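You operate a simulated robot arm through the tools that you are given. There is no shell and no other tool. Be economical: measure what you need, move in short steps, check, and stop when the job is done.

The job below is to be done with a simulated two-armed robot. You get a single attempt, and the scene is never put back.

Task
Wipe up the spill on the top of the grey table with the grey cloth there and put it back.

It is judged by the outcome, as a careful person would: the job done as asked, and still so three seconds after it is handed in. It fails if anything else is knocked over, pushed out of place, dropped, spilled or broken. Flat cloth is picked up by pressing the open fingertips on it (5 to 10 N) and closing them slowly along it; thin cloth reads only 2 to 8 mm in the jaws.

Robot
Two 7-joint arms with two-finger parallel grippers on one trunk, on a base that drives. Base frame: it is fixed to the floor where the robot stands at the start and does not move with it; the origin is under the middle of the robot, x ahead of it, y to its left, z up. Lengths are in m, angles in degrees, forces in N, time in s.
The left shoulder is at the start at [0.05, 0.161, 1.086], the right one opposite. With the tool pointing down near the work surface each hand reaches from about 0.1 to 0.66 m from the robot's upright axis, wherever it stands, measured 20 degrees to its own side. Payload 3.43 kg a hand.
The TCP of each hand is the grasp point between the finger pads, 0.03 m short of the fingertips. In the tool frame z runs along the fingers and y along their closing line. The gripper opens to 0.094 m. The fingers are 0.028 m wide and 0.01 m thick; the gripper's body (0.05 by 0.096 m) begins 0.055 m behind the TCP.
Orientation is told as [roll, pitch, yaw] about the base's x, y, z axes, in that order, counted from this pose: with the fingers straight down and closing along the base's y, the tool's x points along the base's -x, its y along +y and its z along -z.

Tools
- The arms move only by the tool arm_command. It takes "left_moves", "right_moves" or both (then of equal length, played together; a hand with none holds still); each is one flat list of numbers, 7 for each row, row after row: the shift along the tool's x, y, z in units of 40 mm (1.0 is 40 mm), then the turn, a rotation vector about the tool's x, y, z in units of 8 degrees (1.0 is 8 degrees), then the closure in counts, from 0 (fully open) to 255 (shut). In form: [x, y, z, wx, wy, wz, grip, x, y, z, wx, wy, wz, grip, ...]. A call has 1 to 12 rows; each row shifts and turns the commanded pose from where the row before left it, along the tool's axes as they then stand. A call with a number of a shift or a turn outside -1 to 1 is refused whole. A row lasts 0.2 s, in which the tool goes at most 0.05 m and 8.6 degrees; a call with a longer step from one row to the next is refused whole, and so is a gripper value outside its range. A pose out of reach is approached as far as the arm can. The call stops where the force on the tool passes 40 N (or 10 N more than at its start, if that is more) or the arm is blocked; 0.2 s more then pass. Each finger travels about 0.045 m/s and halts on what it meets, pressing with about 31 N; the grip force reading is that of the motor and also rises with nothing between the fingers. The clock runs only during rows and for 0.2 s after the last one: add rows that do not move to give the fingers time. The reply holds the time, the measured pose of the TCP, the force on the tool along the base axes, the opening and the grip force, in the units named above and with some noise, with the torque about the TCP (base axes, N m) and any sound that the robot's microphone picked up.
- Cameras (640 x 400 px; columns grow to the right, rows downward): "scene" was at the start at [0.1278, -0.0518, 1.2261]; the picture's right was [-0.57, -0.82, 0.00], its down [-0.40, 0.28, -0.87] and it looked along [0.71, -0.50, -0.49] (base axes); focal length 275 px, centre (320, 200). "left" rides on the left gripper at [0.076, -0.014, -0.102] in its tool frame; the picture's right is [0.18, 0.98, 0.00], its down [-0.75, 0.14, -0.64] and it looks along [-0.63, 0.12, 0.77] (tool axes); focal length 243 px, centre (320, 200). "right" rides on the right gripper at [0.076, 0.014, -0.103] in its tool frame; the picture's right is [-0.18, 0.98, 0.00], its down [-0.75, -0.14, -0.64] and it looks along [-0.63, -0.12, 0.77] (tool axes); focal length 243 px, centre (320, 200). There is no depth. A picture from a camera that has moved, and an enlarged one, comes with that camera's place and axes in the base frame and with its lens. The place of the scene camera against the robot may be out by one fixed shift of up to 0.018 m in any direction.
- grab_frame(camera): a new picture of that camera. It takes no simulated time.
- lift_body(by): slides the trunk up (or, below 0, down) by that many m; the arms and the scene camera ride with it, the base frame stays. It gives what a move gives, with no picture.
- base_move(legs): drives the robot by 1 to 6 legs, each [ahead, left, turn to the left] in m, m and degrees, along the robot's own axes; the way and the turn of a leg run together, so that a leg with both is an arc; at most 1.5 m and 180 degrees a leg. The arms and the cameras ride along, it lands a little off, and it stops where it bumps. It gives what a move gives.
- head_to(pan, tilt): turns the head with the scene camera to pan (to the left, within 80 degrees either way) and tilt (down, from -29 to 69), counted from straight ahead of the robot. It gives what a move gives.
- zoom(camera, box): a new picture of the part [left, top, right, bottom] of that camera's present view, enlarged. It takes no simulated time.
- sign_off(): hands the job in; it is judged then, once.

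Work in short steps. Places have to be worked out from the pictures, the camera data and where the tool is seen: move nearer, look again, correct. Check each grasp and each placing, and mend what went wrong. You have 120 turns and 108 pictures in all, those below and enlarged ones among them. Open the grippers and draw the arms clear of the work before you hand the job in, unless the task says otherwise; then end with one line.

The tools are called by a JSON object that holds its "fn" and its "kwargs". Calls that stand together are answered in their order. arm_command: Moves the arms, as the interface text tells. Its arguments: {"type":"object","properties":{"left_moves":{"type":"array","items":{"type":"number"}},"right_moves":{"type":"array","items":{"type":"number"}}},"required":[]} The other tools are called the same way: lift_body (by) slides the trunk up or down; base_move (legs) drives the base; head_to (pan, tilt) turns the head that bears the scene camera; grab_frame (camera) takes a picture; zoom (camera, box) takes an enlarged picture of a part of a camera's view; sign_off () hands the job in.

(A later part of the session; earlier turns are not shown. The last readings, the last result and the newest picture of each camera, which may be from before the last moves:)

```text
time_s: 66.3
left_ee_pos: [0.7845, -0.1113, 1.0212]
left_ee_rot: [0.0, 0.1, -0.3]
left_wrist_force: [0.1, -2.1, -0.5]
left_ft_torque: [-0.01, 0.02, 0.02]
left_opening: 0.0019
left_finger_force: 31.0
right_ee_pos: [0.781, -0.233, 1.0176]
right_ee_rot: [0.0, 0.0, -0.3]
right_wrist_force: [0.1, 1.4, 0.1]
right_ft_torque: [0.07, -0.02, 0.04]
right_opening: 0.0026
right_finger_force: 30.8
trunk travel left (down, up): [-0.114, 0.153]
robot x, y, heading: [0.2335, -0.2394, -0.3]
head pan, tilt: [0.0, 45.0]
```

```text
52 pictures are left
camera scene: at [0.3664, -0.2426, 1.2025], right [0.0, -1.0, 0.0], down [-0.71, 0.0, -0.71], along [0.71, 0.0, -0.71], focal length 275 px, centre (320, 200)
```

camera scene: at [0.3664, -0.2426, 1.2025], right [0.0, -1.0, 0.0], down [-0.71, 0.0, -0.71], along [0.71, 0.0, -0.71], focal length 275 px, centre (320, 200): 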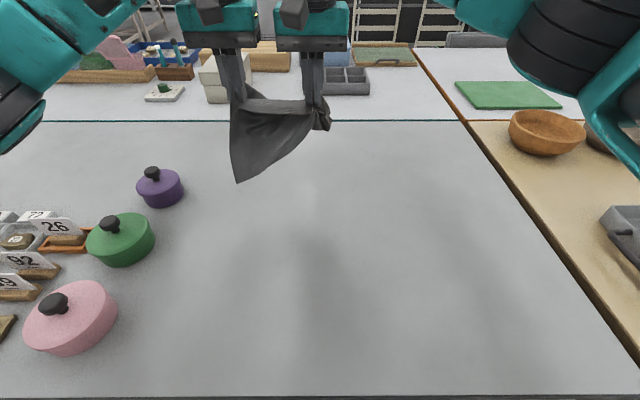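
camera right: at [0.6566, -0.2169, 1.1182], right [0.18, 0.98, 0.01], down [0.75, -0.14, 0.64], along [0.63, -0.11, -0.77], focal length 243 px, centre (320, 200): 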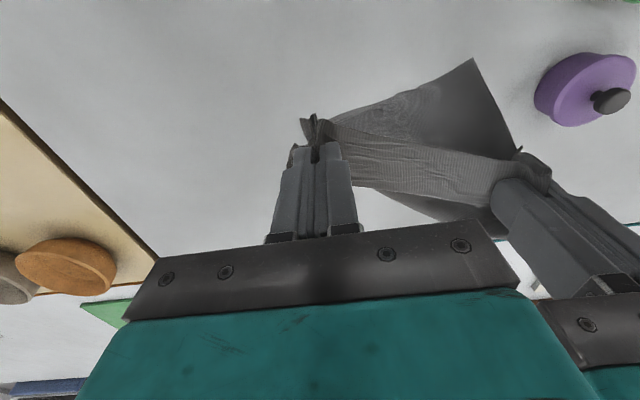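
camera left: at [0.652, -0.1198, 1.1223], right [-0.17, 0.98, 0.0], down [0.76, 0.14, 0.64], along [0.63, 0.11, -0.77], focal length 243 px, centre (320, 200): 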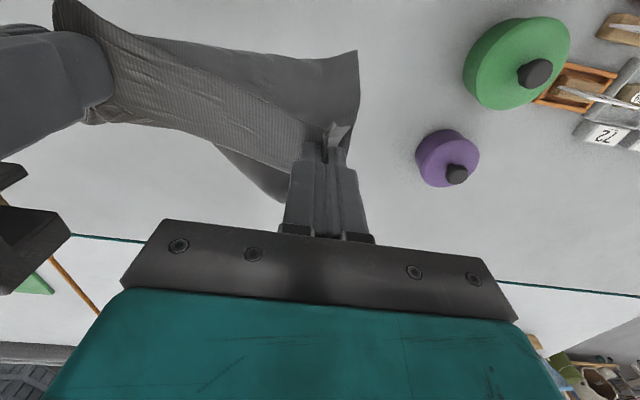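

Base moved freely. Now I'll lower and draw back together, laying the cloth from far to near, ending with the near edge at about x 0.6.

{"fn": "arm_command", "kwargs": {"left_moves": [0.3, 0, 0.8, 0, 0, 0, 255, 0.4, 0, 0.8, 0, 0, 0, 255, 0.5, 0, 0.7, 0, 0, 0, 255, 0.5, 0, 0.7, 0, 0, 0, 255, 0.5, 0, 0.7, 0, 0, 0, 255, 0.5, 0, 0.6, 0, 0, 0, 255, 0.5, 0, 0.6, 0, 0, 0, 255, 0.5, 0, 0.5, 0, 0, 0, 255, 0.6, 0, 0.4, 0, 0, 0, 255, 0, 0, 0, 0, 0, 0, 255, 0, 0, 0, 0, 0, 0, 255], "right_moves": [0.3, 0, 0.8, 0, 0, 0, 255, 0.4, 0, 0.8, 0, 0, 0, 255, 0.5, 0, 0.7, 0, 0, 0, 255, 0.5, 0, 0.7, 0, 0, 0, 255, 0.5, 0, 0.7, 0, 0, 0, 255, 0.5, 0, 0.6, 0, 0, 0, 255, 0.5, 0, 0.6, 0, 0, 0, 255, 0.5, 0, 0.5, 0, 0, 0, 255, 0.6, 0, 0.4, 0, 0, 0, 255, 0, 0, 0, 0, 0, 0, 255, 0, 0, 0, 0, 0, 0, 255]}}

{"fn": "grab_frame", "kwargs": {"camera": "scene"}}

{"fn": "grab_frame", "kwargs": {"camera": "right"}}

{"fn": "grab_frame", "kwargs": {"camera": "left"}}

```text
time_s: 68.7
left_ee_pos: [0.6119, -0.1095, 0.7898]
left_ee_rot: [0.0, 0.1, -0.2]
left_wrist_force: [0.1, -0.3, 0.8]
left_ft_torque: [0.0, 0.0, -0.02]
left_opening: 0.002
left_finger_force: 30.9
right_ee_pos: [0.6097, -0.2318, 0.7854]
right_ee_rot: [0.0, -0.1, -0.2]
right_wrist_force: [-0.2, 0.8, 0.6]
right_ft_torque: [0.04, -0.01, -0.01]
right_opening: 0.0027
right_finger_force: 31.7
trunk travel left (down, up): [-0.114, 0.153]
robot x, y, heading: [0.2301, -0.2424, -0.4]
head pan, tilt: [0.0, 45.0]
```

```text
51 pictures are left
camera scene: at [0.3658, -0.2426, 1.2026], right [0.0, -1.0, 0.0], down [-0.71, 0.0, -0.71], along [0.71, 0.0, -0.71], focal length 275 px, centre (320, 200)
```

scene: 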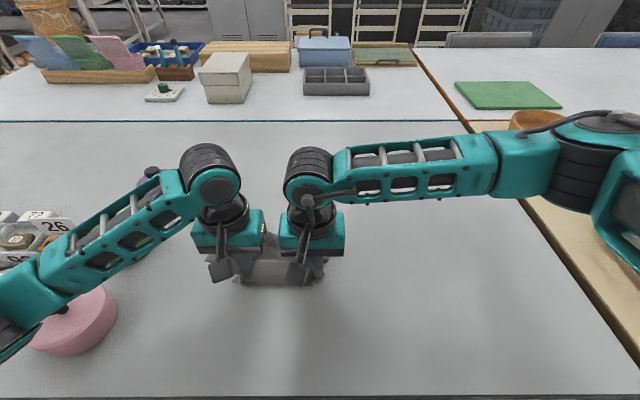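

```text
50 pictures are left
camera right: at [0.5332, -0.218, 0.8866], right [0.19, 0.98, 0.0], down [0.75, -0.14, 0.64], along [0.63, -0.12, -0.77], focal length 243 px, centre (320, 200)
```

right: 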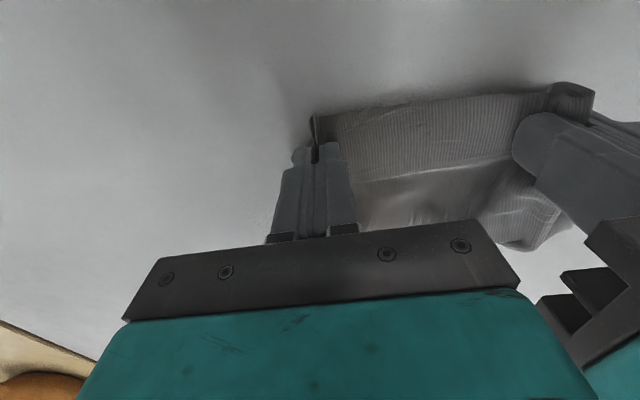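

```text
49 pictures are left
camera left: at [0.5345, -0.1241, 0.8908], right [-0.18, 0.98, 0.0], down [0.75, 0.14, 0.64], along [0.63, 0.12, -0.77], focal length 243 px, centre (320, 200)
```

left: 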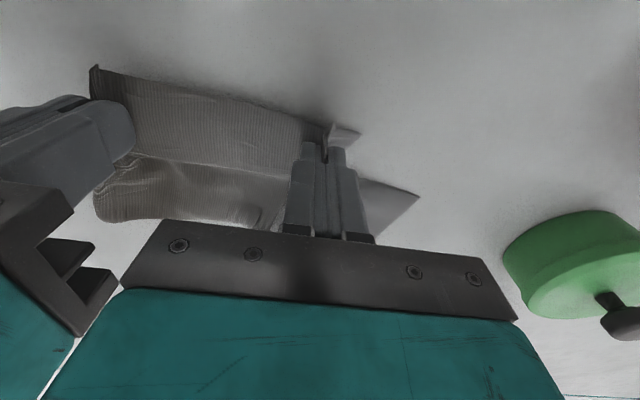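

I'll release the edge gently, draw both hands up and apart, and look at how the cloth lies.

{"fn": "arm_command", "kwargs": {"left_moves": [0, 0, 0.25, 0, 0, 0, 255, 0, 0, 0, 0, 0, 0, 220, 0, 0, 0, 0, 0, 0, 190, 0, 0, 0, 0, 0, 0, 170, 0, 0, -0.6, 0, 0, 0, 170, 0, 0, -1, 0, 0, 0, 170, 0, 0.5, -1, 0, 0, 0, 120, 0, 1, -0.4, 0, 0, 0, 120, 0, 1, 0, 0, 0, 0, 120, 0, 1, 0, 0, 0, 0, 120, 0, 1, 0, 0, 0, 0, 120], "right_moves": [0, 0, 0.25, 0, 0, 0, 255, 0, 0, 0, 0, 0, 0, 220, 0, 0, 0, 0, 0, 0, 190, 0, 0, 0, 0, 0, 0, 170, 0, 0, -0.6, 0, 0, 0, 170, 0, 0, -1, 0, 0, 0, 170, 0, -0.5, -1, 0, 0, 0, 120, 0, -1, -0.4, 0, 0, 0, 120, 0, -1, 0, 0, 0, 0, 120, 0, -1, 0, 0, 0, 0, 120, 0, -1, 0, 0, 0, 0, 120]}}

{"fn": "zoom", "kwargs": {"camera": "scene", "box": [180, 180, 372, 300]}}

```text
time_s: 71.1
left_ee_pos: [0.6136, 0.0741, 0.903]
left_ee_rot: [0.0, 0.0, -0.2]
left_wrist_force: [0.2, 0.2, -0.2]
left_ft_torque: [0.0, 0.0, 0.0]
left_opening: 0.0498
left_finger_force: 0.1
right_ee_pos: [0.61, -0.4104, 0.8956]
right_ee_rot: [-0.1, 0.1, -0.2]
right_wrist_force: [-0.4, -0.2, 0.1]
right_ft_torque: [0.0, -0.01, 0.01]
right_opening: 0.0497
right_finger_force: 0.1
trunk travel left (down, up): [-0.114, 0.153]
robot x, y, heading: [0.2321, -0.2412, -0.6]
head pan, tilt: [0.0, 45.0]
```

```text
3.33 times, centred on (276, 240) of scene
camera zoom: at [0.3656, -0.2427, 1.2027], right [0.0, -1.0, 0.0], down [-0.71, 0.0, -0.71], along [0.71, 0.0, -0.71], focal length 917 px, centre (467, 67)
```

zoom: 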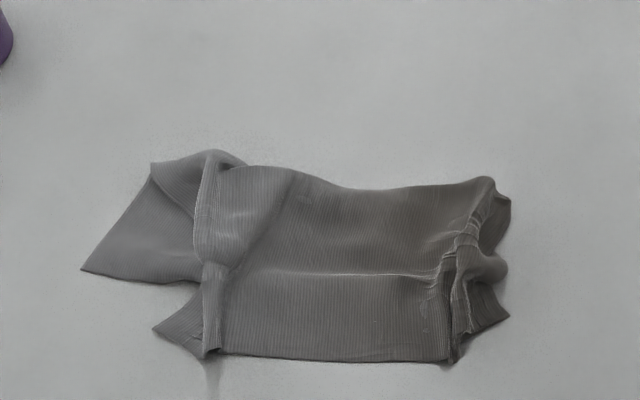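

The near edge lies straight at x≈0.6. The far half is folded under, with its far-left corner sticking out at the left, near (0.65, -0.02). I'll pinch that exposed corner with the left hand, to pull it out to its place.

{"fn": "arm_command", "kwargs": {"left_moves": [-0.4, -0.9, 0, 0, 0, 0, 187, -0.4, -0.9, 0, 0, 0, 0, 187, -0.4, -0.95, 0, 0, 0, 0, 187, 0, 0, 1, 0, 0, 0, 187, 0, 0, 1, 0, 0, 0, 187, 0, 0, 0.8, 0, 0, 0, 187, 0, 0, 0, 0, 0, 0, 187]}}

{"fn": "grab_frame", "kwargs": {"camera": "left"}}

{"fn": "grab_frame", "kwargs": {"camera": "right"}}

```text
time_s: 72.7
left_ee_pos: [0.6615, -0.0417, 0.7874]
left_ee_rot: [-0.1, 0.0, -0.2]
left_wrist_force: [0.3, 0.0, 0.0]
left_ft_torque: [0.01, -0.03, -0.01]
left_opening: 0.0253
left_finger_force: 0.0
right_ee_pos: [0.6095, -0.4104, 0.8963]
right_ee_rot: [0.1, 0.0, -0.3]
right_wrist_force: [0.9, -0.2, -0.1]
right_ft_torque: [-0.03, -0.04, 0.03]
right_opening: 0.0495
right_finger_force: 0.1
trunk travel left (down, up): [-0.114, 0.153]
robot x, y, heading: [0.233, -0.2404, -0.3]
head pan, tilt: [0.0, 45.0]
```

```text
47 pictures are left
camera left: at [0.5841, -0.0551, 0.8883], right [-0.18, 0.98, 0.0], down [0.75, 0.14, 0.64], along [0.63, 0.12, -0.77], focal length 243 px, centre (320, 200)
```

left: 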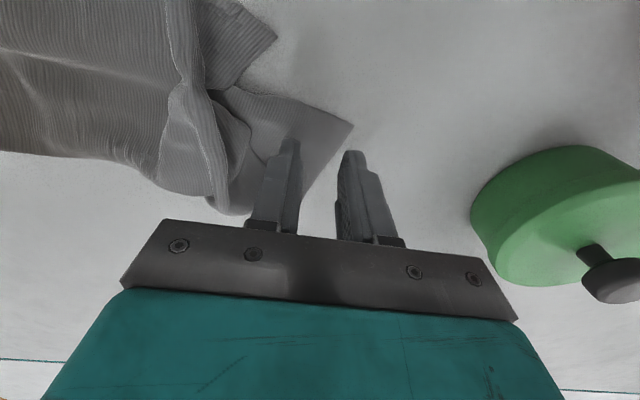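

```text
46 pictures are left
camera right: at [0.5334, -0.3962, 0.9977], right [0.19, 0.98, 0.0], down [0.75, -0.14, 0.64], along [0.63, -0.12, -0.77], focal length 243 px, centre (320, 200)
```

right: 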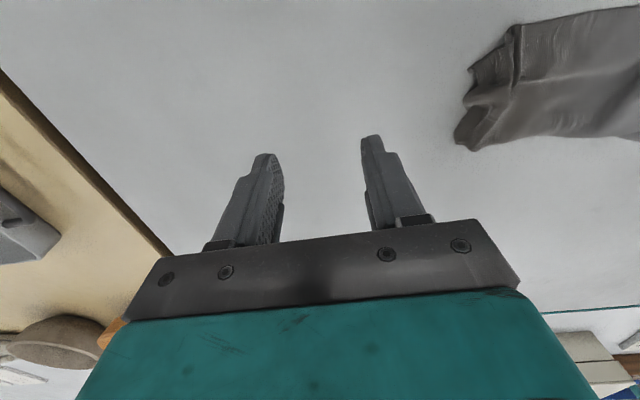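

The outer finger is off the corner. I'll shift the left hand in 14 mm and slightly nearer, and bring the right hand over the near edge at (0.62, -0.21) to hold it down.

{"fn": "arm_command", "kwargs": {"left_moves": [0.1, -0.2, 0, 0, 0, 0, 187, 0.1, -0.15, 0, 0, 0, 0, 187, 0, 0, 0.15, 0, 0, 0, 187, 0, 0, 0.1, 0, 0, 0, 187, 0, 0, 0.08, 0, 0, 0, 187, 0, 0, 0, 0, 0, 0, 187, 0, 0, 0, 0, 0, 0, 187, 0, 0, 0, 0, 0, 0, 187, 0, 0, 0, 0, 0, 0, 187], "right_moves": [0, 1, 0, 0, 0, 0, 200, 0, 1, 0, 0, 0, 0, 200, -0.05, 1, 0, 0, 0, 0, 200, -0.05, 1, 0, 0, 0, 0, 200, -0.1, 1, 0, 0, 0, 0, 200, 0, 0, 1, 0, 0, 0, 200, 0, 0, 1, 0, 0, 0, 200, 0, 0, 0.8, 0, 0, 0, 200, 0, 0, 0.1, 0, 0, 0, 200]}}

{"fn": "grab_frame", "kwargs": {"camera": "left"}}

```text
time_s: 74.7
left_ee_pos: [0.6541, -0.0561, 0.7738]
left_ee_rot: [0.1, 0.0, -0.2]
left_wrist_force: [-0.5, 0.1, 0.4]
left_ft_torque: [-0.01, 0.0, 0.0]
left_opening: 0.0249
left_finger_force: 0.0
right_ee_pos: [0.6165, -0.2116, 0.7788]
right_ee_rot: [0.0, 0.0, -0.3]
right_wrist_force: [-1.0, 0.1, 1.2]
right_ft_torque: [-0.05, -0.03, 0.0]
right_opening: 0.0203
right_finger_force: 0.1
trunk travel left (down, up): [-0.114, 0.153]
robot x, y, heading: [0.2319, -0.2411, -0.3]
head pan, tilt: [0.0, 45.0]
```

```text
45 pictures are left
camera left: at [0.5765, -0.0696, 0.8756], right [-0.18, 0.98, 0.0], down [0.75, 0.14, 0.64], along [0.63, 0.12, -0.77], focal length 243 px, centre (320, 200)
```

left: 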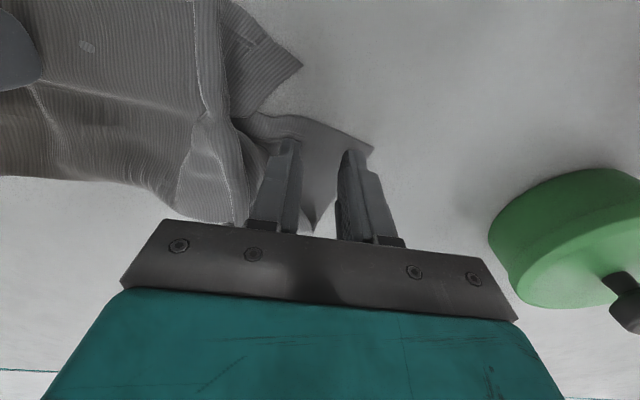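

Both fingers are now on the corner. I'll press lightly with the left and close slowly, while the right presses down on the near edge.

{"fn": "arm_command", "kwargs": {"left_moves": [0, 0, 0.06, 0, 0, 0, 187, 0, 0, 0.04, 0, 0, 0, 187, 0, 0, 0, 0, 0, 0, 197, 0, 0, 0, 0, 0, 0, 208, 0, 0, 0, 0, 0, 0, 219, 0, 0, 0, 0, 0, 0, 230, 0, 0, 0, 0, 0, 0, 242, 0, 0, 0, 0, 0, 0, 255, 0, 0, 0, 0, 0, 0, 255, 0, 0, 0, 0, 0, 0, 255], "right_moves": [0, 0, 0.1, 0, 0, 0, 200, 0, 0, 0.05, 0, 0, 0, 200, 0, 0, 0.04, 0, 0, 0, 200, 0, 0, 0, 0, 0, 0, 200, 0, 0, 0, 0, 0, 0, 200, 0, 0, 0, 0, 0, 0, 200, 0, 0, 0, 0, 0, 0, 200, 0, 0, 0, 0, 0, 0, 200, 0, 0, 0, 0, 0, 0, 200, 0, 0, 0, 0, 0, 0, 200]}}

```text
time_s: 76.9
left_ee_pos: [0.652, -0.0548, 0.7707]
left_ee_rot: [0.0, -0.1, -0.1]
left_wrist_force: [0.3, -3.1, 4.2]
left_ft_torque: [-0.07, 0.03, 0.02]
left_opening: 0.0017
left_finger_force: 30.9
right_ee_pos: [0.6166, -0.2116, 0.7724]
right_ee_rot: [0.0, -0.2, -0.4]
right_wrist_force: [2.4, 1.2, 14.2]
right_ft_torque: [-0.19, -0.05, 0.02]
right_opening: 0.0197
right_finger_force: 0.0
trunk travel left (down, up): [-0.114, 0.153]
robot x, y, heading: [0.235, -0.2418, -0.2]
head pan, tilt: [0.0, 45.0]
```

The left hand has the corner (1.7 mm). I'll lift it, swing it away over to its place near (0.815, -0.04) and lower it, while the right keeps the near edge pressed.

{"fn": "arm_command", "kwargs": {"left_moves": [0, 0.3, -0.6, 0, 0, 0, 255, -0.2, 0.2, -0.7, 0, 0, 0, 255, -0.7, 0, -0.4, 0, 0, 0, 255, -0.8, 0, 0, 0, 0, 0, 255, -0.8, 0, 0, 0, 0, 0, 255, -0.8, 0, 0.2, 0, 0, 0, 255, -0.6, -0.1, 0.4, 0, 0, 0, 255, -0.2, 0, 0.5, 0, 0, 0, 255, 0, 0, 0.4, 0, 0, 0, 255, 0, 0, 0, 0, 0, 0, 255]}}

{"fn": "grab_frame", "kwargs": {"camera": "scene"}}

{"fn": "grab_frame", "kwargs": {"camera": "left"}}

```text
time_s: 79.1
left_ee_pos: [0.8174, -0.0407, 0.7779]
left_ee_rot: [0.1, -0.1, -0.2]
left_wrist_force: [-2.0, -1.1, 0.0]
left_ft_torque: [-0.03, 0.06, -0.03]
left_opening: 0.0018
left_finger_force: 31.0
right_ee_pos: [0.6179, -0.2127, 0.7721]
right_ee_rot: [0.0, 0.1, -0.2]
right_wrist_force: [1.3, 0.7, 1.9]
right_ft_torque: [0.02, -0.02, -0.02]
right_opening: 0.0201
right_finger_force: 0.1
trunk travel left (down, up): [-0.114, 0.153]
robot x, y, heading: [0.2317, -0.2405, -0.1]
head pan, tilt: [0.0, 45.0]
```

```text
44 pictures are left
camera scene: at [0.3657, -0.2426, 1.2026], right [0.0, -1.0, 0.0], down [-0.71, 0.0, -0.71], along [0.71, 0.0, -0.71], focal length 275 px, centre (320, 200)
```

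scene: 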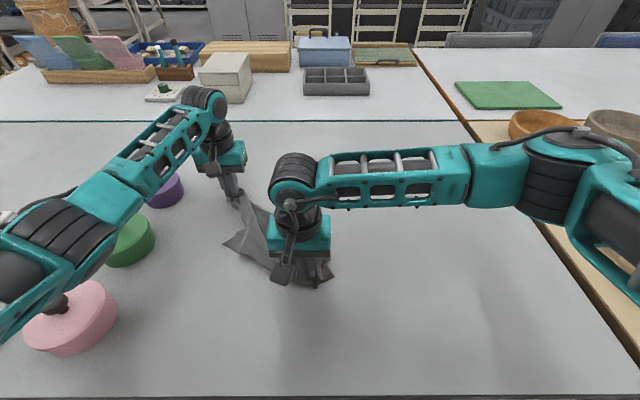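

```text
43 pictures are left
camera left: at [0.7397, -0.0548, 0.8797], right [-0.18, 0.98, 0.0], down [0.75, 0.14, 0.64], along [0.63, 0.12, -0.77], focal length 243 px, centre (320, 200)
```

left: 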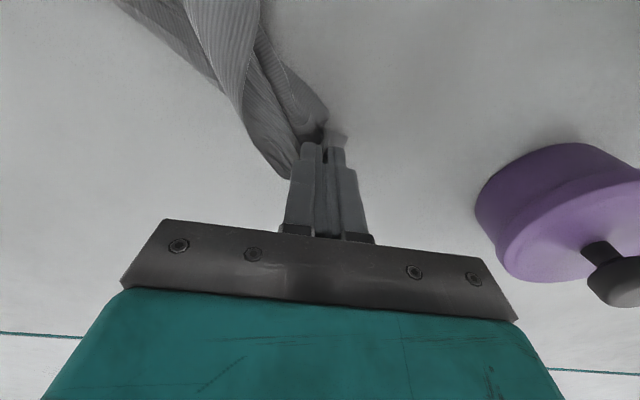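

The far-left corner is at its place, with the cloth stretched diagonally. I'll draw the right hand up and aside and look at the right part, keeping the left grip.

{"fn": "arm_command", "kwargs": {"right_moves": [0, 0, -1, 0, 0, 0, 160, 0, 0, -1, 0, 0, 0, 160, 0, -1, -0.5, 0, 0, 0, 160, 0, -1, 0, 0, 0, 0, 160, 0, -1, 0, 0, 0, 0, 160, 0, -1, 0, 0, 0, 0, 160]}}

{"fn": "zoom", "kwargs": {"camera": "scene", "box": [190, 180, 382, 300]}}

{"fn": "grab_frame", "kwargs": {"camera": "right"}}

```text
time_s: 80.5
left_ee_pos: [0.8172, -0.0404, 0.7795]
left_ee_rot: [0.0, 0.0, -0.2]
left_wrist_force: [-0.2, 0.6, 0.8]
left_ft_torque: [0.03, 0.0, 0.0]
left_opening: 0.0019
left_finger_force: 31.1
right_ee_pos: [0.618, -0.3747, 0.8762]
right_ee_rot: [0.0, 0.1, -0.2]
right_wrist_force: [-0.4, 0.7, -0.4]
right_ft_torque: [0.0, 0.02, 0.02]
right_opening: 0.0348
right_finger_force: 0.0
trunk travel left (down, up): [-0.114, 0.153]
robot x, y, heading: [0.2317, -0.2413, 0.1]
head pan, tilt: [0.0, 45.0]
```

```text
3.33 times, centred on (286, 240) of scene
camera zoom: at [0.3657, -0.2429, 1.2027], right [0.0, -1.0, 0.0], down [-0.71, 0.0, -0.71], along [0.71, 0.0, -0.71], focal length 917 px, centre (433, 67)
```

zoom: 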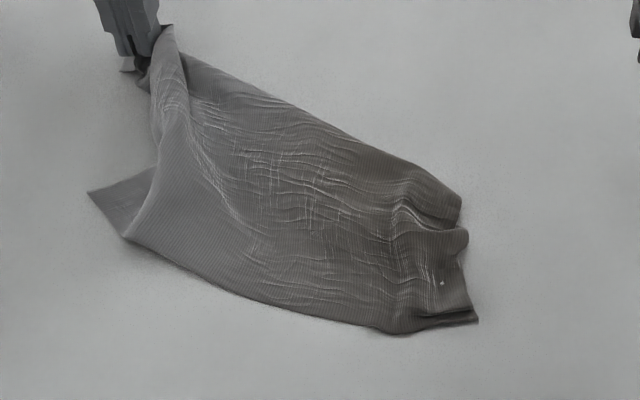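

```text
41 pictures are left
camera right: at [0.5421, -0.361, 0.9769], right [0.19, 0.98, 0.0], down [0.75, -0.14, 0.64], along [0.63, -0.12, -0.77], focal length 243 px, centre (320, 200)
```

right: 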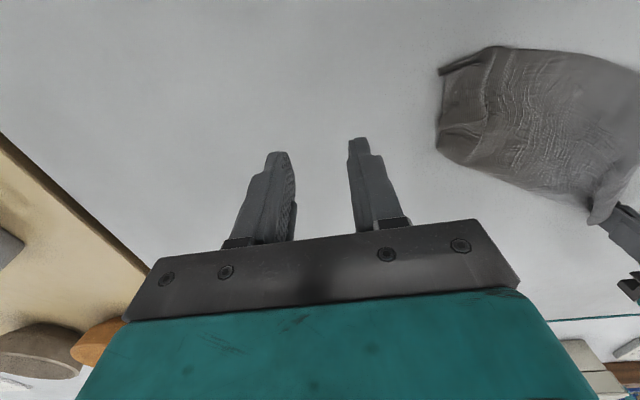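

Much flatter now. I'll zoom in on the right end to find the far-right corner.

{"fn": "zoom", "kwargs": {"camera": "scene", "box": [290, 225, 350, 285]}}

{"fn": "zoom", "kwargs": {"camera": "right", "box": [400, 20, 640, 220]}}

```text
6.67 times, centred on (320, 255) of scene
camera zoom: at [0.3657, -0.2429, 1.2027], right [0.0, -1.0, 0.0], down [-0.71, 0.0, -0.71], along [0.71, 0.0, -0.71], focal length 1834 px, centre (320, -167)
```

zoom: 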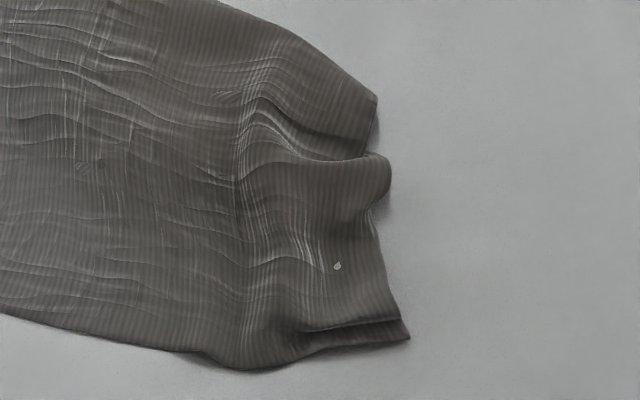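

```text
2.00 times, centred on (520, 120) of right
camera zoom: at [0.5421, -0.361, 0.9769], right [0.19, 0.98, 0.0], down [0.75, -0.14, 0.64], along [0.63, -0.12, -0.77], focal length 485 px, centre (-80, 360)
```

zoom: 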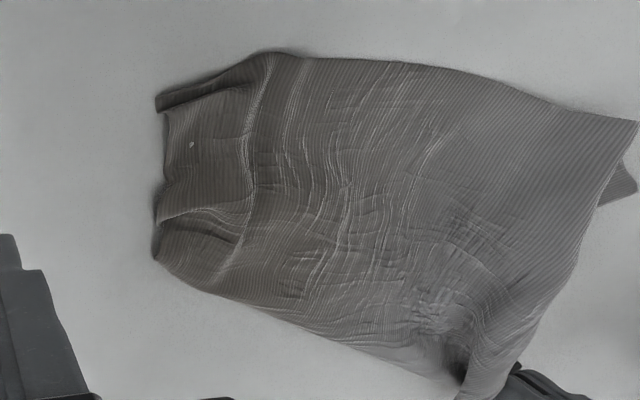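

The far-right corner is tucked under, but both near corners stick out as single layers: left tip at about (0.69, -0.03), right tip at about (0.61, -0.27). I'll release the left hand, and hold the cloth by those two near corners to hang it out fully. First I position both hands and check.

{"fn": "arm_command", "kwargs": {"left_moves": [0, 0, 0.15, 0, 0, 0, 255, 0, 0, 0, 0, 0, 0, 210, 0, 0, 0, 0, 0, 0, 180, 0, 0, -1, 0, 0, 0, 187, 0, 0, -1, 0, 0, 0, 187, 1, 0.1, 0, 0, 0, 0, 187, 1, 0.1, 0, 0, 0, 0, 187, 1, 0.1, 0, 0, 0, 0, 187, 0.3, 0, 0, 0, 0, 0, 187, 0, 0, 0, 0, 0, 0, 187], "right_moves": [0, 0, 0, 0, 0, 0, 200, 0, 0, 0, 0, 0, 0, 200, 0, 0, 0, 0, 0, 0, 200, 0, 0, 0, 0, 0, 0, 200, 0, 0, 0, 0, 0, 0, 200, 0, 0.7, 0, 0, 0, 0, 200, 0, 0.7, 0, 0, 0, 0, 200, 0, 0.7, 0, 0, 0, 0, 200, 0, 0.65, 0.5, 0, 0, 0, 200, 0, 0, 0.8, 0, 0, 0, 200]}}

{"fn": "grab_frame", "kwargs": {"camera": "left"}}

{"fn": "grab_frame", "kwargs": {"camera": "right"}}

```text
time_s: 82.7
left_ee_pos: [0.6841, -0.0288, 0.8537]
left_ee_rot: [-0.2, 0.1, -0.2]
left_wrist_force: [-0.7, 1.0, 0.1]
left_ft_torque: [-0.01, 0.03, 0.03]
left_opening: 0.0253
left_finger_force: 0.1
right_ee_pos: [0.6175, -0.2645, 0.8206]
right_ee_rot: [0.0, 0.0, -0.3]
right_wrist_force: [-0.5, -0.3, 1.0]
right_ft_torque: [-0.01, 0.0, -0.01]
right_opening: 0.0202
right_finger_force: 0.1
trunk travel left (down, up): [-0.114, 0.153]
robot x, y, heading: [0.2317, -0.2388, -0.1]
head pan, tilt: [0.0, 45.0]
```

```text
38 pictures are left
camera left: at [0.6069, -0.0428, 0.9539], right [-0.18, 0.98, 0.0], down [0.75, 0.14, 0.64], along [0.63, 0.12, -0.77], focal length 243 px, centre (320, 200)
```

left: 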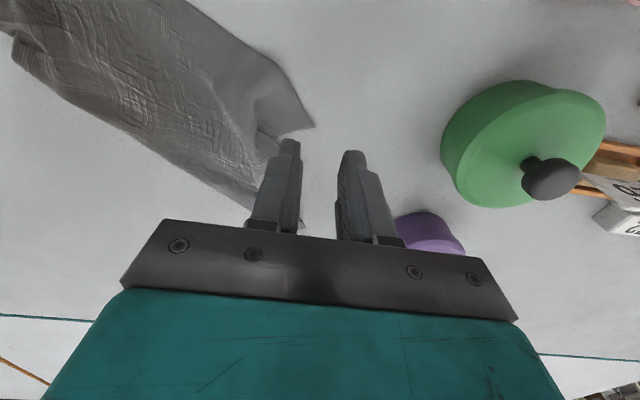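

```text
37 pictures are left
camera right: at [0.5414, -0.2491, 0.9221], right [0.19, 0.98, 0.0], down [0.75, -0.15, 0.64], along [0.63, -0.12, -0.77], focal length 243 px, centre (320, 200)
```

right: 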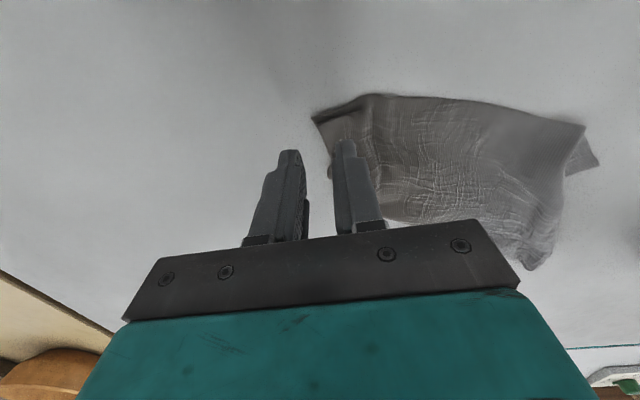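

The left tip triangle is centred at about (0.69, -0.057) and the right tip at (0.615, -0.25). I'll adjust and lower both to the cloth.

{"fn": "arm_command", "kwargs": {"left_moves": [-0.15, -0.65, 0, 0, 0, 0, 200, 0, 0, 0.8, 0, 0, 0, 200, 0, 0, 0.8, 0, 0, 0, 200, 0, 0, 0.35, 0, 0, 0, 200, 0, 0, 0.1, 0, 0, 0, 200, 0, 0, 0, 0, 0, 0, 200], "right_moves": [0, 0.45, 0, 0, 0, 0, 200, 0, 0, 0.5, 0, 0, 0, 200, 0, 0, 0.4, 0, 0, 0, 200, 0, 0, 0.2, 0, 0, 0, 200, 0, 0, 0.08, 0, 0, 0, 200, 0, 0, 0, 0, 0, 0, 200]}}

{"fn": "grab_frame", "kwargs": {"camera": "left"}}

{"fn": "grab_frame", "kwargs": {"camera": "right"}}

```text
time_s: 84.1
left_ee_pos: [0.6911, -0.0528, 0.7714]
left_ee_rot: [0.0, -0.1, 0.0]
left_wrist_force: [0.6, 0.2, 0.5]
left_ft_torque: [0.02, 0.01, -0.02]
left_opening: 0.0205
left_finger_force: 0.1
right_ee_pos: [0.6179, -0.2439, 0.774]
right_ee_rot: [0.1, 0.0, -0.3]
right_wrist_force: [0.1, 0.1, -0.3]
right_ft_torque: [-0.04, -0.02, 0.0]
right_opening: 0.0203
right_finger_force: 0.0
trunk travel left (down, up): [-0.114, 0.153]
robot x, y, heading: [0.2307, -0.2434, -0.2]
head pan, tilt: [0.0, 45.0]
```

```text
36 pictures are left
camera left: at [0.6129, -0.0669, 0.8733], right [-0.18, 0.98, 0.0], down [0.75, 0.14, 0.64], along [0.63, 0.12, -0.77], focal length 243 px, centre (320, 200)
```

left: 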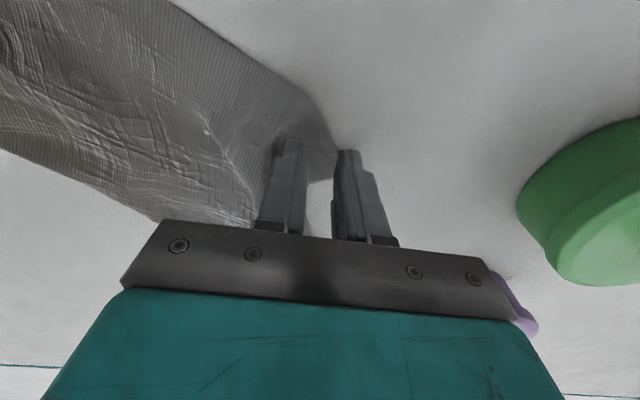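

```text
35 pictures are left
camera right: at [0.5415, -0.2298, 0.8751], right [0.19, 0.98, 0.0], down [0.75, -0.14, 0.64], along [0.63, -0.12, -0.77], focal length 243 px, centre (320, 200)
```

right: 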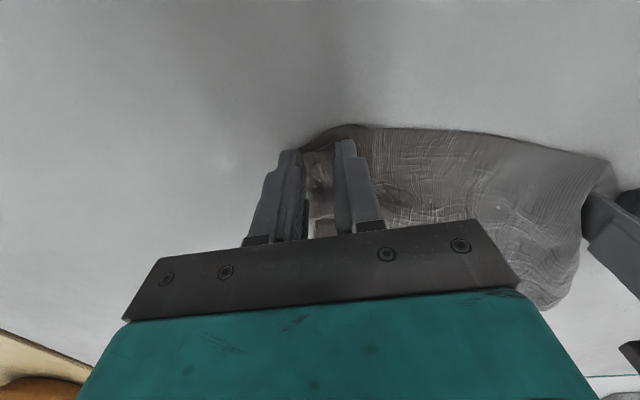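

The left fingers are slightly beyond the tip, so I'll move them 10 mm nearer and 8 mm in. Then both press and close slowly.

{"fn": "arm_command", "kwargs": {"left_moves": [0, 0, -0.15, 0, 0, 0, 200, 0.27, -0.2, 0, 0, 0, 0, 200, 0, 0, 0.17, 0, 0, 0, 200, 0, 0, 0.04, 0, 0, 0, 200, 0, 0, 0, 0, 0, 0, 212, 0, 0, 0, 0, 0, 0, 224, 0, 0, 0, 0, 0, 0, 236, 0, 0, 0, 0, 0, 0, 248, 0, 0, 0, 0, 0, 0, 255, 0, 0, 0, 0, 0, 0, 255, 0, 0, 0, 0, 0, 0, 255], "right_moves": [0, 0, 0, 0, 0, 0, 200, 0, 0, 0, 0, 0, 0, 200, 0, 0, 0.06, 0, 0, 0, 200, 0, 0, 0.04, 0, 0, 0, 200, 0, 0, 0, 0, 0, 0, 212, 0, 0, 0, 0, 0, 0, 224, 0, 0, 0, 0, 0, 0, 236, 0, 0, 0, 0, 0, 0, 248, 0, 0, 0, 0, 0, 0, 255, 0, 0, 0, 0, 0, 0, 255, 0, 0, 0, 0, 0, 0, 255]}}

{"fn": "arm_command", "kwargs": {"left_moves": [0, 0, -0.5, 0, 0, 0, 255, 0, 0, -0.6, 0, 0, 0, 255, 0.5, 0.2, -0.6, 0, 0, 0, 255, 0.6, 0.2, -0.6, 0, 0, 0, 255, 0.5, 0.2, -0.6, 0, 0, 0, 255, 0, 0, 0, 0, 0, 0, 255], "right_moves": [0, 0, -0.5, 0, 0, 0, 255, 0, 0, -0.6, 0, 0, 0, 255, 0, 0, -0.6, 0, 0, 0, 255, 0, 0, -0.6, 0, 0, 0, 255, 0, 0, -0.6, 0, 0, 0, 255, 0, 0, 0, 0, 0, 0, 255]}}

{"fn": "zoom", "kwargs": {"camera": "scene", "box": [160, 150, 400, 300]}}

```text
time_s: 86.5
left_ee_pos: [0.6784, -0.0615, 0.7715]
left_ee_rot: [0.0, -0.1, -0.2]
left_wrist_force: [1.0, 0.8, 4.8]
left_ft_torque: [0.02, -0.03, 0.03]
left_opening: 0.0
left_finger_force: 31.1
right_ee_pos: [0.6186, -0.245, 0.7716]
right_ee_rot: [0.1, -0.2, -0.3]
right_wrist_force: [2.3, -2.9, 28.6]
right_ft_torque: [-0.18, 0.04, 0.0]
right_opening: 0.002
right_finger_force: 31.5
trunk travel left (down, up): [-0.114, 0.153]
robot x, y, heading: [0.2294, -0.242, -0.1]
head pan, tilt: [0.0, 45.0]
```

```text
time_s: 87.9
left_ee_pos: [0.6154, -0.0355, 0.8851]
left_ee_rot: [0.0, -0.1, -0.2]
left_wrist_force: [0.3, 0.2, 0.2]
left_ft_torque: [-0.03, -0.01, -0.02]
left_opening: 0.0001
left_finger_force: 30.6
right_ee_pos: [0.6177, -0.2452, 0.8865]
right_ee_rot: [0.0, -0.1, -0.3]
right_wrist_force: [0.4, -0.4, 0.4]
right_ft_torque: [0.0, -0.03, 0.0]
right_opening: 0.0016
right_finger_force: 31.0
trunk travel left (down, up): [-0.114, 0.153]
robot x, y, heading: [0.2337, -0.2449, -0.3]
head pan, tilt: [0.0, 45.0]
```

```text
2.67 times, centred on (280, 225) of scene
camera zoom: at [0.3658, -0.2426, 1.2026], right [0.0, -1.0, 0.0], down [-0.71, 0.0, -0.71], along [0.71, 0.0, -0.71], focal length 734 px, centre (427, 133)
```

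zoom: 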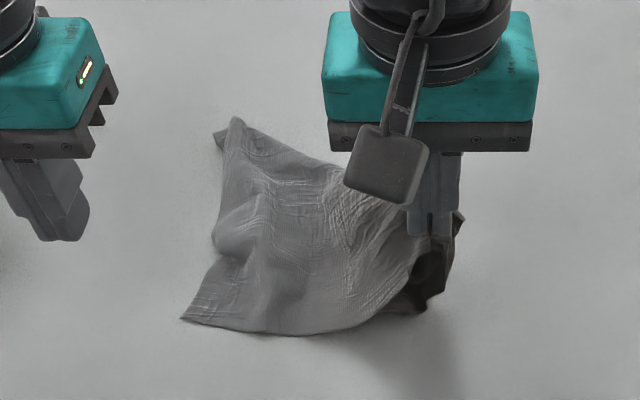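

The left hand missed, but the near-left corner has now unfolded and lies clear at about (0.615, -0.07). I'll grasp it there with the left hand while the right holds its corner.

{"fn": "arm_command", "kwargs": {"left_moves": [0, 0, 0, 0, 0, 0, 200, -0.3, -0.6, 0, 0, 0, 0, 190, -0.1, -0.6, 0, 0, 0, 0, 190, 0, 0, 1, 0, 0, 0, 190, 0, 0, 1, 0, 0, 0, 190, 0, 0, 0.5, 0, 0, 0, 190, 0, 0, 0, 0, 0, 0, 190]}}

{"fn": "grab_frame", "kwargs": {"camera": "left"}}

```text
time_s: 89.5
left_ee_pos: [0.6293, -0.0826, 0.7837]
left_ee_rot: [0.0, 0.0, -0.2]
left_wrist_force: [0.6, 0.1, 0.0]
left_ft_torque: [0.03, -0.02, 0.02]
left_opening: 0.024
left_finger_force: 0.1
right_ee_pos: [0.6179, -0.246, 0.8861]
right_ee_rot: [0.0, -0.1, -0.3]
right_wrist_force: [0.2, 0.0, -0.4]
right_ft_torque: [-0.01, 0.0, 0.04]
right_opening: 0.0017
right_finger_force: 31.0
trunk travel left (down, up): [-0.114, 0.153]
robot x, y, heading: [0.2316, -0.2441, -0.2]
head pan, tilt: [0.0, 45.0]
```

```text
33 pictures are left
camera left: at [0.5527, -0.0972, 0.8851], right [-0.18, 0.98, 0.0], down [0.75, 0.14, 0.64], along [0.63, 0.12, -0.77], focal length 243 px, centre (320, 200)
```

left: 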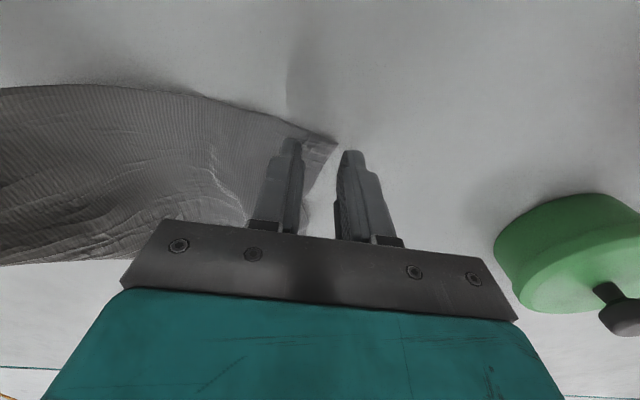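

The corner tip is at (0.623, -0.073), so I need to shift 22 mm inward. Then I lower, press and close.

{"fn": "arm_command", "kwargs": {"left_moves": [0, -0.55, 0, 0, 0, 0, 190, 0, 0, 0.2, 0, 0, 0, 190, 0, 0, 0.08, 0, 0, 0, 190, 0, 0, 0.05, 0, 0, 0, 190, 0, 0, 0, 0, 0, 0, 203, 0, 0, 0, 0, 0, 0, 216, 0, 0, 0, 0, 0, 0, 229, 0, 0, 0, 0, 0, 0, 242, 0, 0, 0, 0, 0, 0, 255, 0, 0, 0, 0, 0, 0, 255, 0, 0, 0, 0, 0, 0, 255]}}

{"fn": "grab_frame", "kwargs": {"camera": "left"}}

```text
time_s: 91.9
left_ee_pos: [0.6328, -0.1064, 0.7726]
left_ee_rot: [0.1, -0.1, -0.2]
left_wrist_force: [1.1, 0.7, 11.4]
left_ft_torque: [0.0, 0.02, -0.02]
left_opening: 0.0018
left_finger_force: 31.2
right_ee_pos: [0.6179, -0.2461, 0.8854]
right_ee_rot: [0.1, 0.0, -0.3]
right_wrist_force: [0.2, -0.3, 0.0]
right_ft_torque: [-0.01, 0.0, -0.01]
right_opening: 0.0018
right_finger_force: 30.8
trunk travel left (down, up): [-0.114, 0.153]
robot x, y, heading: [0.2301, -0.2421, -0.3]
head pan, tilt: [0.0, 45.0]
```

```text
32 pictures are left
camera left: at [0.5535, -0.1209, 0.8725], right [-0.18, 0.98, 0.0], down [0.75, 0.14, 0.64], along [0.63, 0.12, -0.77], focal length 243 px, centre (320, 200)
```

left: 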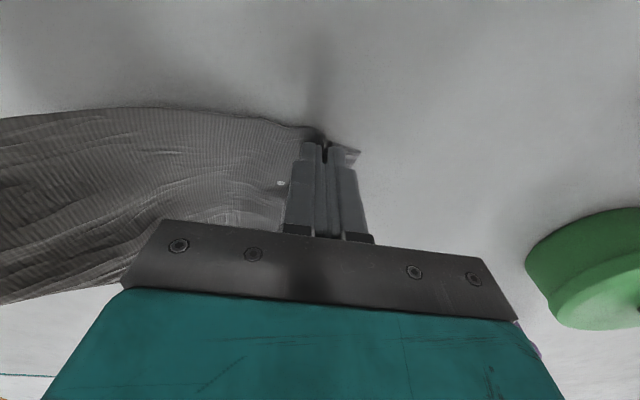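

The left hand has the near-left corner. I'll raise it level with the right hand and spread the hands, then raise both until the cloth hangs.

{"fn": "arm_command", "kwargs": {"left_moves": [0, 0, -0.9, 0, 0, 0, 255, 0, 0.2, -0.9, 0, 0, 0, 255, 0, 0.3, -0.95, 0, 0, 0, 255, 0, 0.3, -0.8, 0, 0, 0, 255, 0, 0.3, -0.8, 0, 0, 0, 255, -0.3, 0, -0.8, 0, 0, 0, 255, -0.3, 0, -0.8, 0, 0, 0, 255, -0.3, 0, -0.7, 0, 0, 0, 255, 0, 0, 0, 0, 0, 0, 255, 0, 0, 0, 0, 0, 0, 255], "right_moves": [0, 0, 0, 0, 0, 0, 255, 0, 0, 0, 0, 0, 0, 255, 0, 0, 0, 0, 0, 0, 255, 0, 0, -0.8, 0, 0, 0, 255, 0, 0, -0.8, 0, 0, 0, 255, -0.38, 0, -0.8, 0, 0, 0, 255, -0.38, 0, -0.8, 0, 0, 0, 255, -0.38, 0, -0.7, 0, 0, 0, 255, 0, 0, 0, 0, 0, 0, 255, 0, 0, 0, 0, 0, 0, 255]}}

{"fn": "grab_frame", "kwargs": {"camera": "scene"}}

```text
time_s: 94.1
left_ee_pos: [0.6673, -0.0623, 1.0398]
left_ee_rot: [0.0, -0.1, -0.2]
left_wrist_force: [0.2, 0.1, 0.2]
left_ft_torque: [0.0, 0.02, 0.01]
left_opening: 0.0018
left_finger_force: 31.4
right_ee_pos: [0.6627, -0.2475, 1.0437]
right_ee_rot: [-0.1, 0.1, -0.2]
right_wrist_force: [0.3, -0.2, -0.1]
right_ft_torque: [-0.04, 0.02, 0.01]
right_opening: 0.0021
right_finger_force: 30.8
trunk travel left (down, up): [-0.114, 0.153]
robot x, y, heading: [0.2305, -0.2436, -0.4]
head pan, tilt: [0.0, 45.0]
```

```text
31 pictures are left
camera scene: at [0.3658, -0.2426, 1.2026], right [0.0, -1.0, 0.0], down [-0.71, 0.0, -0.71], along [0.71, 0.0, -0.71], focal length 275 px, centre (320, 200)
```

scene: 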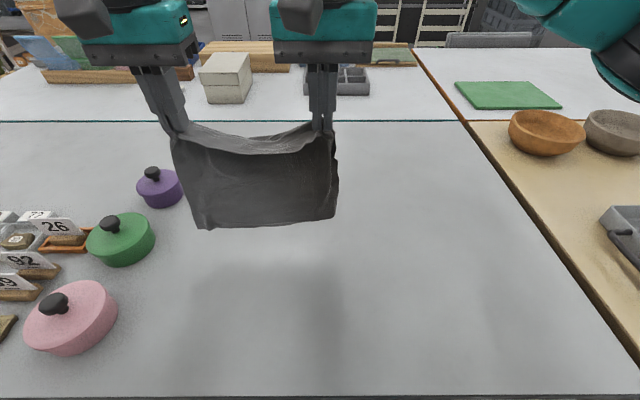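

The cloth now hangs fully open from its near edge. I'll move it forward to x≈0.815, spreading the hands slightly.

{"fn": "arm_command", "kwargs": {"left_moves": [-0.72, 0.1, 0, 0, 0, 0, 255, -0.74, 0.1, 0, 0, 0, 0, 255, -0.74, 0.1, 0, 0, 0, 0, 255, -0.74, 0.1, 0, 0, 0, 0, 255, -0.74, 0.1, 0, 0, 0, 0, 255, 0, 0, 0, 0, 0, 0, 255, 0, 0, 0, 0, 0, 0, 255, 0, 0, 0, 0, 0, 0, 255], "right_moves": [-0.76, 0, 0, 0, 0, 0, 255, -0.76, 0, 0, 0, 0, 0, 255, -0.76, 0, 0, 0, 0, 0, 255, -0.76, 0, 0, 0, 0, 0, 255, -0.76, 0, 0, 0, 0, 0, 255, 0, 0, 0, 0, 0, 0, 255, 0, 0, 0, 0, 0, 0, 255, 0, 0, 0, 0, 0, 0, 255]}}

{"fn": "grab_frame", "kwargs": {"camera": "scene"}}

```text
time_s: 95.9
left_ee_pos: [0.817, -0.0443, 1.0387]
left_ee_rot: [0.0, 0.0, -0.2]
left_wrist_force: [0.3, -3.1, -0.6]
left_ft_torque: [-0.09, 0.03, -0.02]
left_opening: 0.0014
left_finger_force: 31.0
right_ee_pos: [0.8152, -0.2454, 1.0434]
right_ee_rot: [-0.1, 0.0, -0.2]
right_wrist_force: [0.4, 3.0, 0.2]
right_ft_torque: [0.11, 0.0, 0.07]
right_opening: 0.0017
right_finger_force: 30.9
trunk travel left (down, up): [-0.114, 0.153]
robot x, y, heading: [0.2366, -0.2385, -0.3]
head pan, tilt: [0.0, 45.0]
```

```text
30 pictures are left
camera scene: at [0.3658, -0.2426, 1.2026], right [0.0, -1.0, 0.0], down [-0.71, 0.0, -0.71], along [0.71, 0.0, -0.71], focal length 275 px, centre (320, 200)
```

scene: 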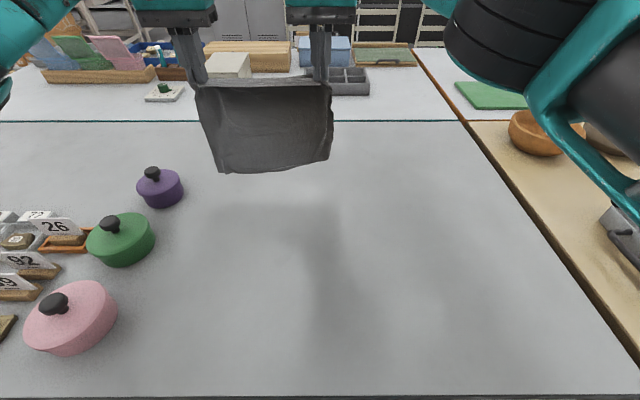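

Taut and flat. Now I'll lower 5 cm, then come down and back along a 45° line, so the cloth lays itself from far to near.

{"fn": "arm_command", "kwargs": {"left_moves": [0, 0, 0.4, 0, 0, 0, 255, 0, 0, 0.4, 0, 0, 0, 255, 0, 0, 0.4, 0, 0, 0, 255, 0.583, 0, 0.583, 0, 0, 0, 255, 0.583, 0, 0.583, 0, 0, 0, 255, 0.583, 0, 0.583, 0, 0, 0, 255, 0.583, 0, 0.583, 0, 0, 0, 255, 0.583, 0, 0.583, 0, 0, 0, 255, 0.583, 0, 0.583, 0, 0, 0, 255, 0.583, 0, 0.583, 0, 0, 0, 255, 0.583, 0, 0.583, 0, 0, 0, 255, 0.583, 0, 0.5, 0, 0, 0, 255], "right_moves": [0, 0, 0.45, 0, 0, 0, 255, 0, 0, 0.45, 0, 0, 0, 255, 0, 0, 0.45, 0, 0, 0, 255, 0.583, 0, 0.583, 0, 0, 0, 255, 0.583, 0, 0.583, 0, 0, 0, 255, 0.583, 0, 0.583, 0, 0, 0, 255, 0.583, 0, 0.583, 0, 0, 0, 255, 0.583, 0, 0.583, 0, 0, 0, 255, 0.583, 0, 0.583, 0, 0, 0, 255, 0.583, 0, 0.583, 0, 0, 0, 255, 0.583, 0, 0.583, 0, 0, 0, 255, 0.583, 0, 0.5, 0, 0, 0, 255]}}

{"fn": "grab_frame", "kwargs": {"camera": "scene"}}

{"fn": "grab_frame", "kwargs": {"camera": "left"}}

```text
time_s: 98.5
left_ee_pos: [0.6064, -0.0457, 0.7841]
left_ee_rot: [0.0, -0.1, -0.2]
left_wrist_force: [0.2, -0.3, 0.5]
left_ft_torque: [-0.03, -0.02, -0.04]
left_opening: 0.0017
left_finger_force: 31.3
right_ee_pos: [0.6068, -0.2449, 0.7798]
right_ee_rot: [0.0, -0.1, -0.2]
right_wrist_force: [0.0, 0.4, 0.6]
right_ft_torque: [-0.02, 0.0, 0.04]
right_opening: 0.0016
right_finger_force: 31.0
trunk travel left (down, up): [-0.114, 0.153]
robot x, y, heading: [0.232, -0.2447, -0.1]
head pan, tilt: [0.0, 45.0]
```

```text
29 pictures are left
camera scene: at [0.3657, -0.2425, 1.2027], right [0.0, -1.0, 0.0], down [-0.71, 0.0, -0.71], along [0.71, 0.0, -0.71], focal length 275 px, centre (320, 200)
```

scene: 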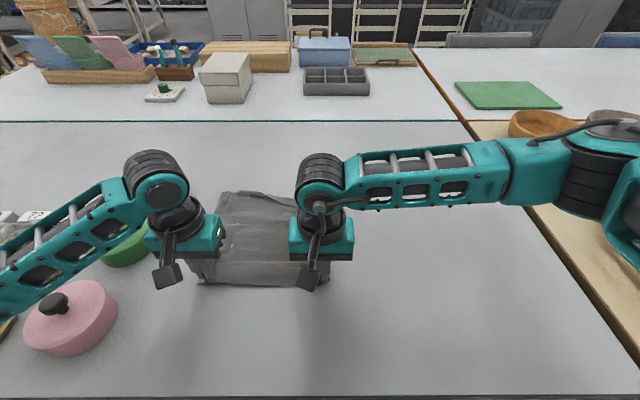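

```text
28 pictures are left
camera left: at [0.5293, -0.059, 0.8859], right [-0.18, 0.98, 0.0], down [0.75, 0.14, 0.64], along [0.63, 0.12, -0.77], focal length 243 px, centre (320, 200)
```

left: 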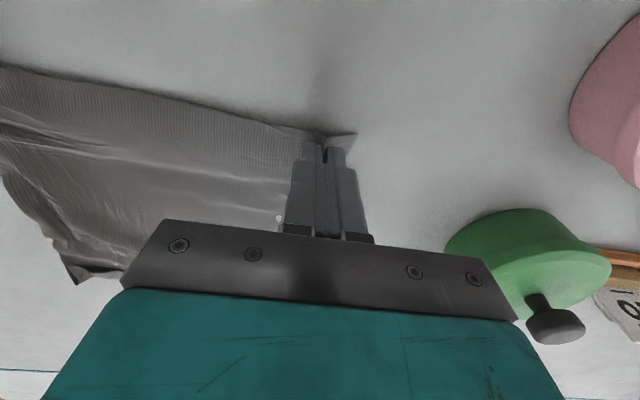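

The cloth is laid out nearly flat. I'll lower it the last bit with a slight pull toward the near side, release, and draw the hands up and apart.

{"fn": "arm_command", "kwargs": {"left_moves": [0.15, 0.05, 0.15, 0, 0, 0, 255, 0.1, 0, 0.05, 0, 0, 0, 255, 0, 0, 0, 0, 0, 0, 230, 0, 0, 0, 0, 0, 0, 210, 0, 0, 0, 0, 0, 0, 190, 0, 0, -0.5, 0, 0, 0, 190, 0, 0, -1, 0, 0, 0, 190, 0, 0, -1, 0, 0, 0, 120, 0, 0.3, -0.9, 0, 0, 0, 0, 0, 1, 0, 0, 0, 0, 0, 0, 1, 0, 0, 0, 0, 0, 0, 1, 0, 0, 0, 0, 0], "right_moves": [0.15, -0.05, 0.1, 0, 0, 0, 255, 0.1, 0, 0.05, 0, 0, 0, 255, 0, 0, 0, 0, 0, 0, 230, 0, 0, 0, 0, 0, 0, 210, 0, 0, 0, 0, 0, 0, 190, 0, 0, -0.5, 0, 0, 0, 190, 0, 0, -1, 0, 0, 0, 190, 0, 0, -1, 0, 0, 0, 120, 0, -0.3, -0.9, 0, 0, 0, 0, 0, -1, 0, 0, 0, 0, 0, 0, -1, 0, 0, 0, 0, 0, 0, -1, 0, 0, 0, 0, 0]}}

{"fn": "grab_frame", "kwargs": {"camera": "scene"}}

{"fn": "zoom", "kwargs": {"camera": "scene", "box": [160, 160, 384, 300]}}

```text
time_s: 101.1
left_ee_pos: [0.5961, 0.0884, 0.9087]
left_ee_rot: [0.0, -0.1, -0.2]
left_wrist_force: [-0.7, -0.8, 0.0]
left_ft_torque: [0.01, -0.02, -0.04]
left_opening: 0.0941
left_finger_force: 0.1
right_ee_pos: [0.5933, -0.3815, 0.9091]
right_ee_rot: [0.0, 0.0, -0.1]
right_wrist_force: [0.4, -0.2, -1.1]
right_ft_torque: [0.01, 0.01, -0.03]
right_opening: 0.094
right_finger_force: 0.0
trunk travel left (down, up): [-0.114, 0.153]
robot x, y, heading: [0.2328, -0.2404, -0.6]
head pan, tilt: [0.0, 45.0]
```

```text
27 pictures are left
camera scene: at [0.3656, -0.2428, 1.2027], right [0.0, -1.0, 0.0], down [-0.71, 0.0, -0.71], along [0.71, 0.0, -0.71], focal length 275 px, centre (320, 200)
```

scene: 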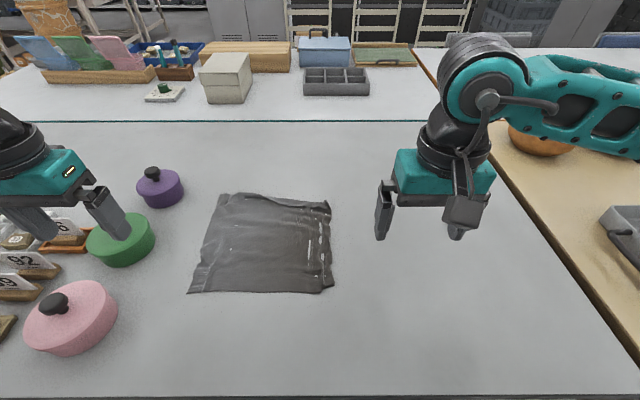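

```text
2.86 times, centred on (272, 230) of scene
camera zoom: at [0.3656, -0.2428, 1.2027], right [0.0, -1.0, 0.0], down [-0.71, 0.0, -0.71], along [0.71, 0.0, -0.71], focal length 786 px, centre (457, 114)
```

zoom: 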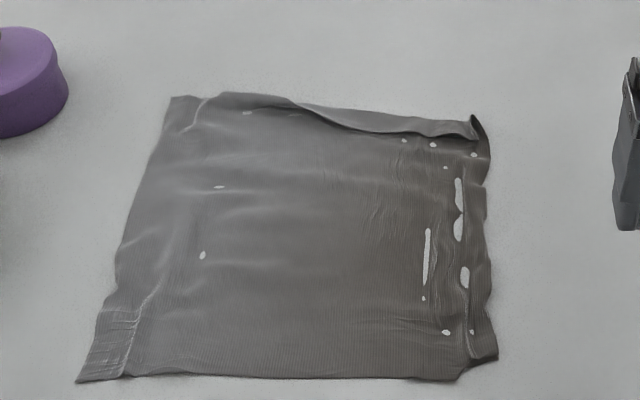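

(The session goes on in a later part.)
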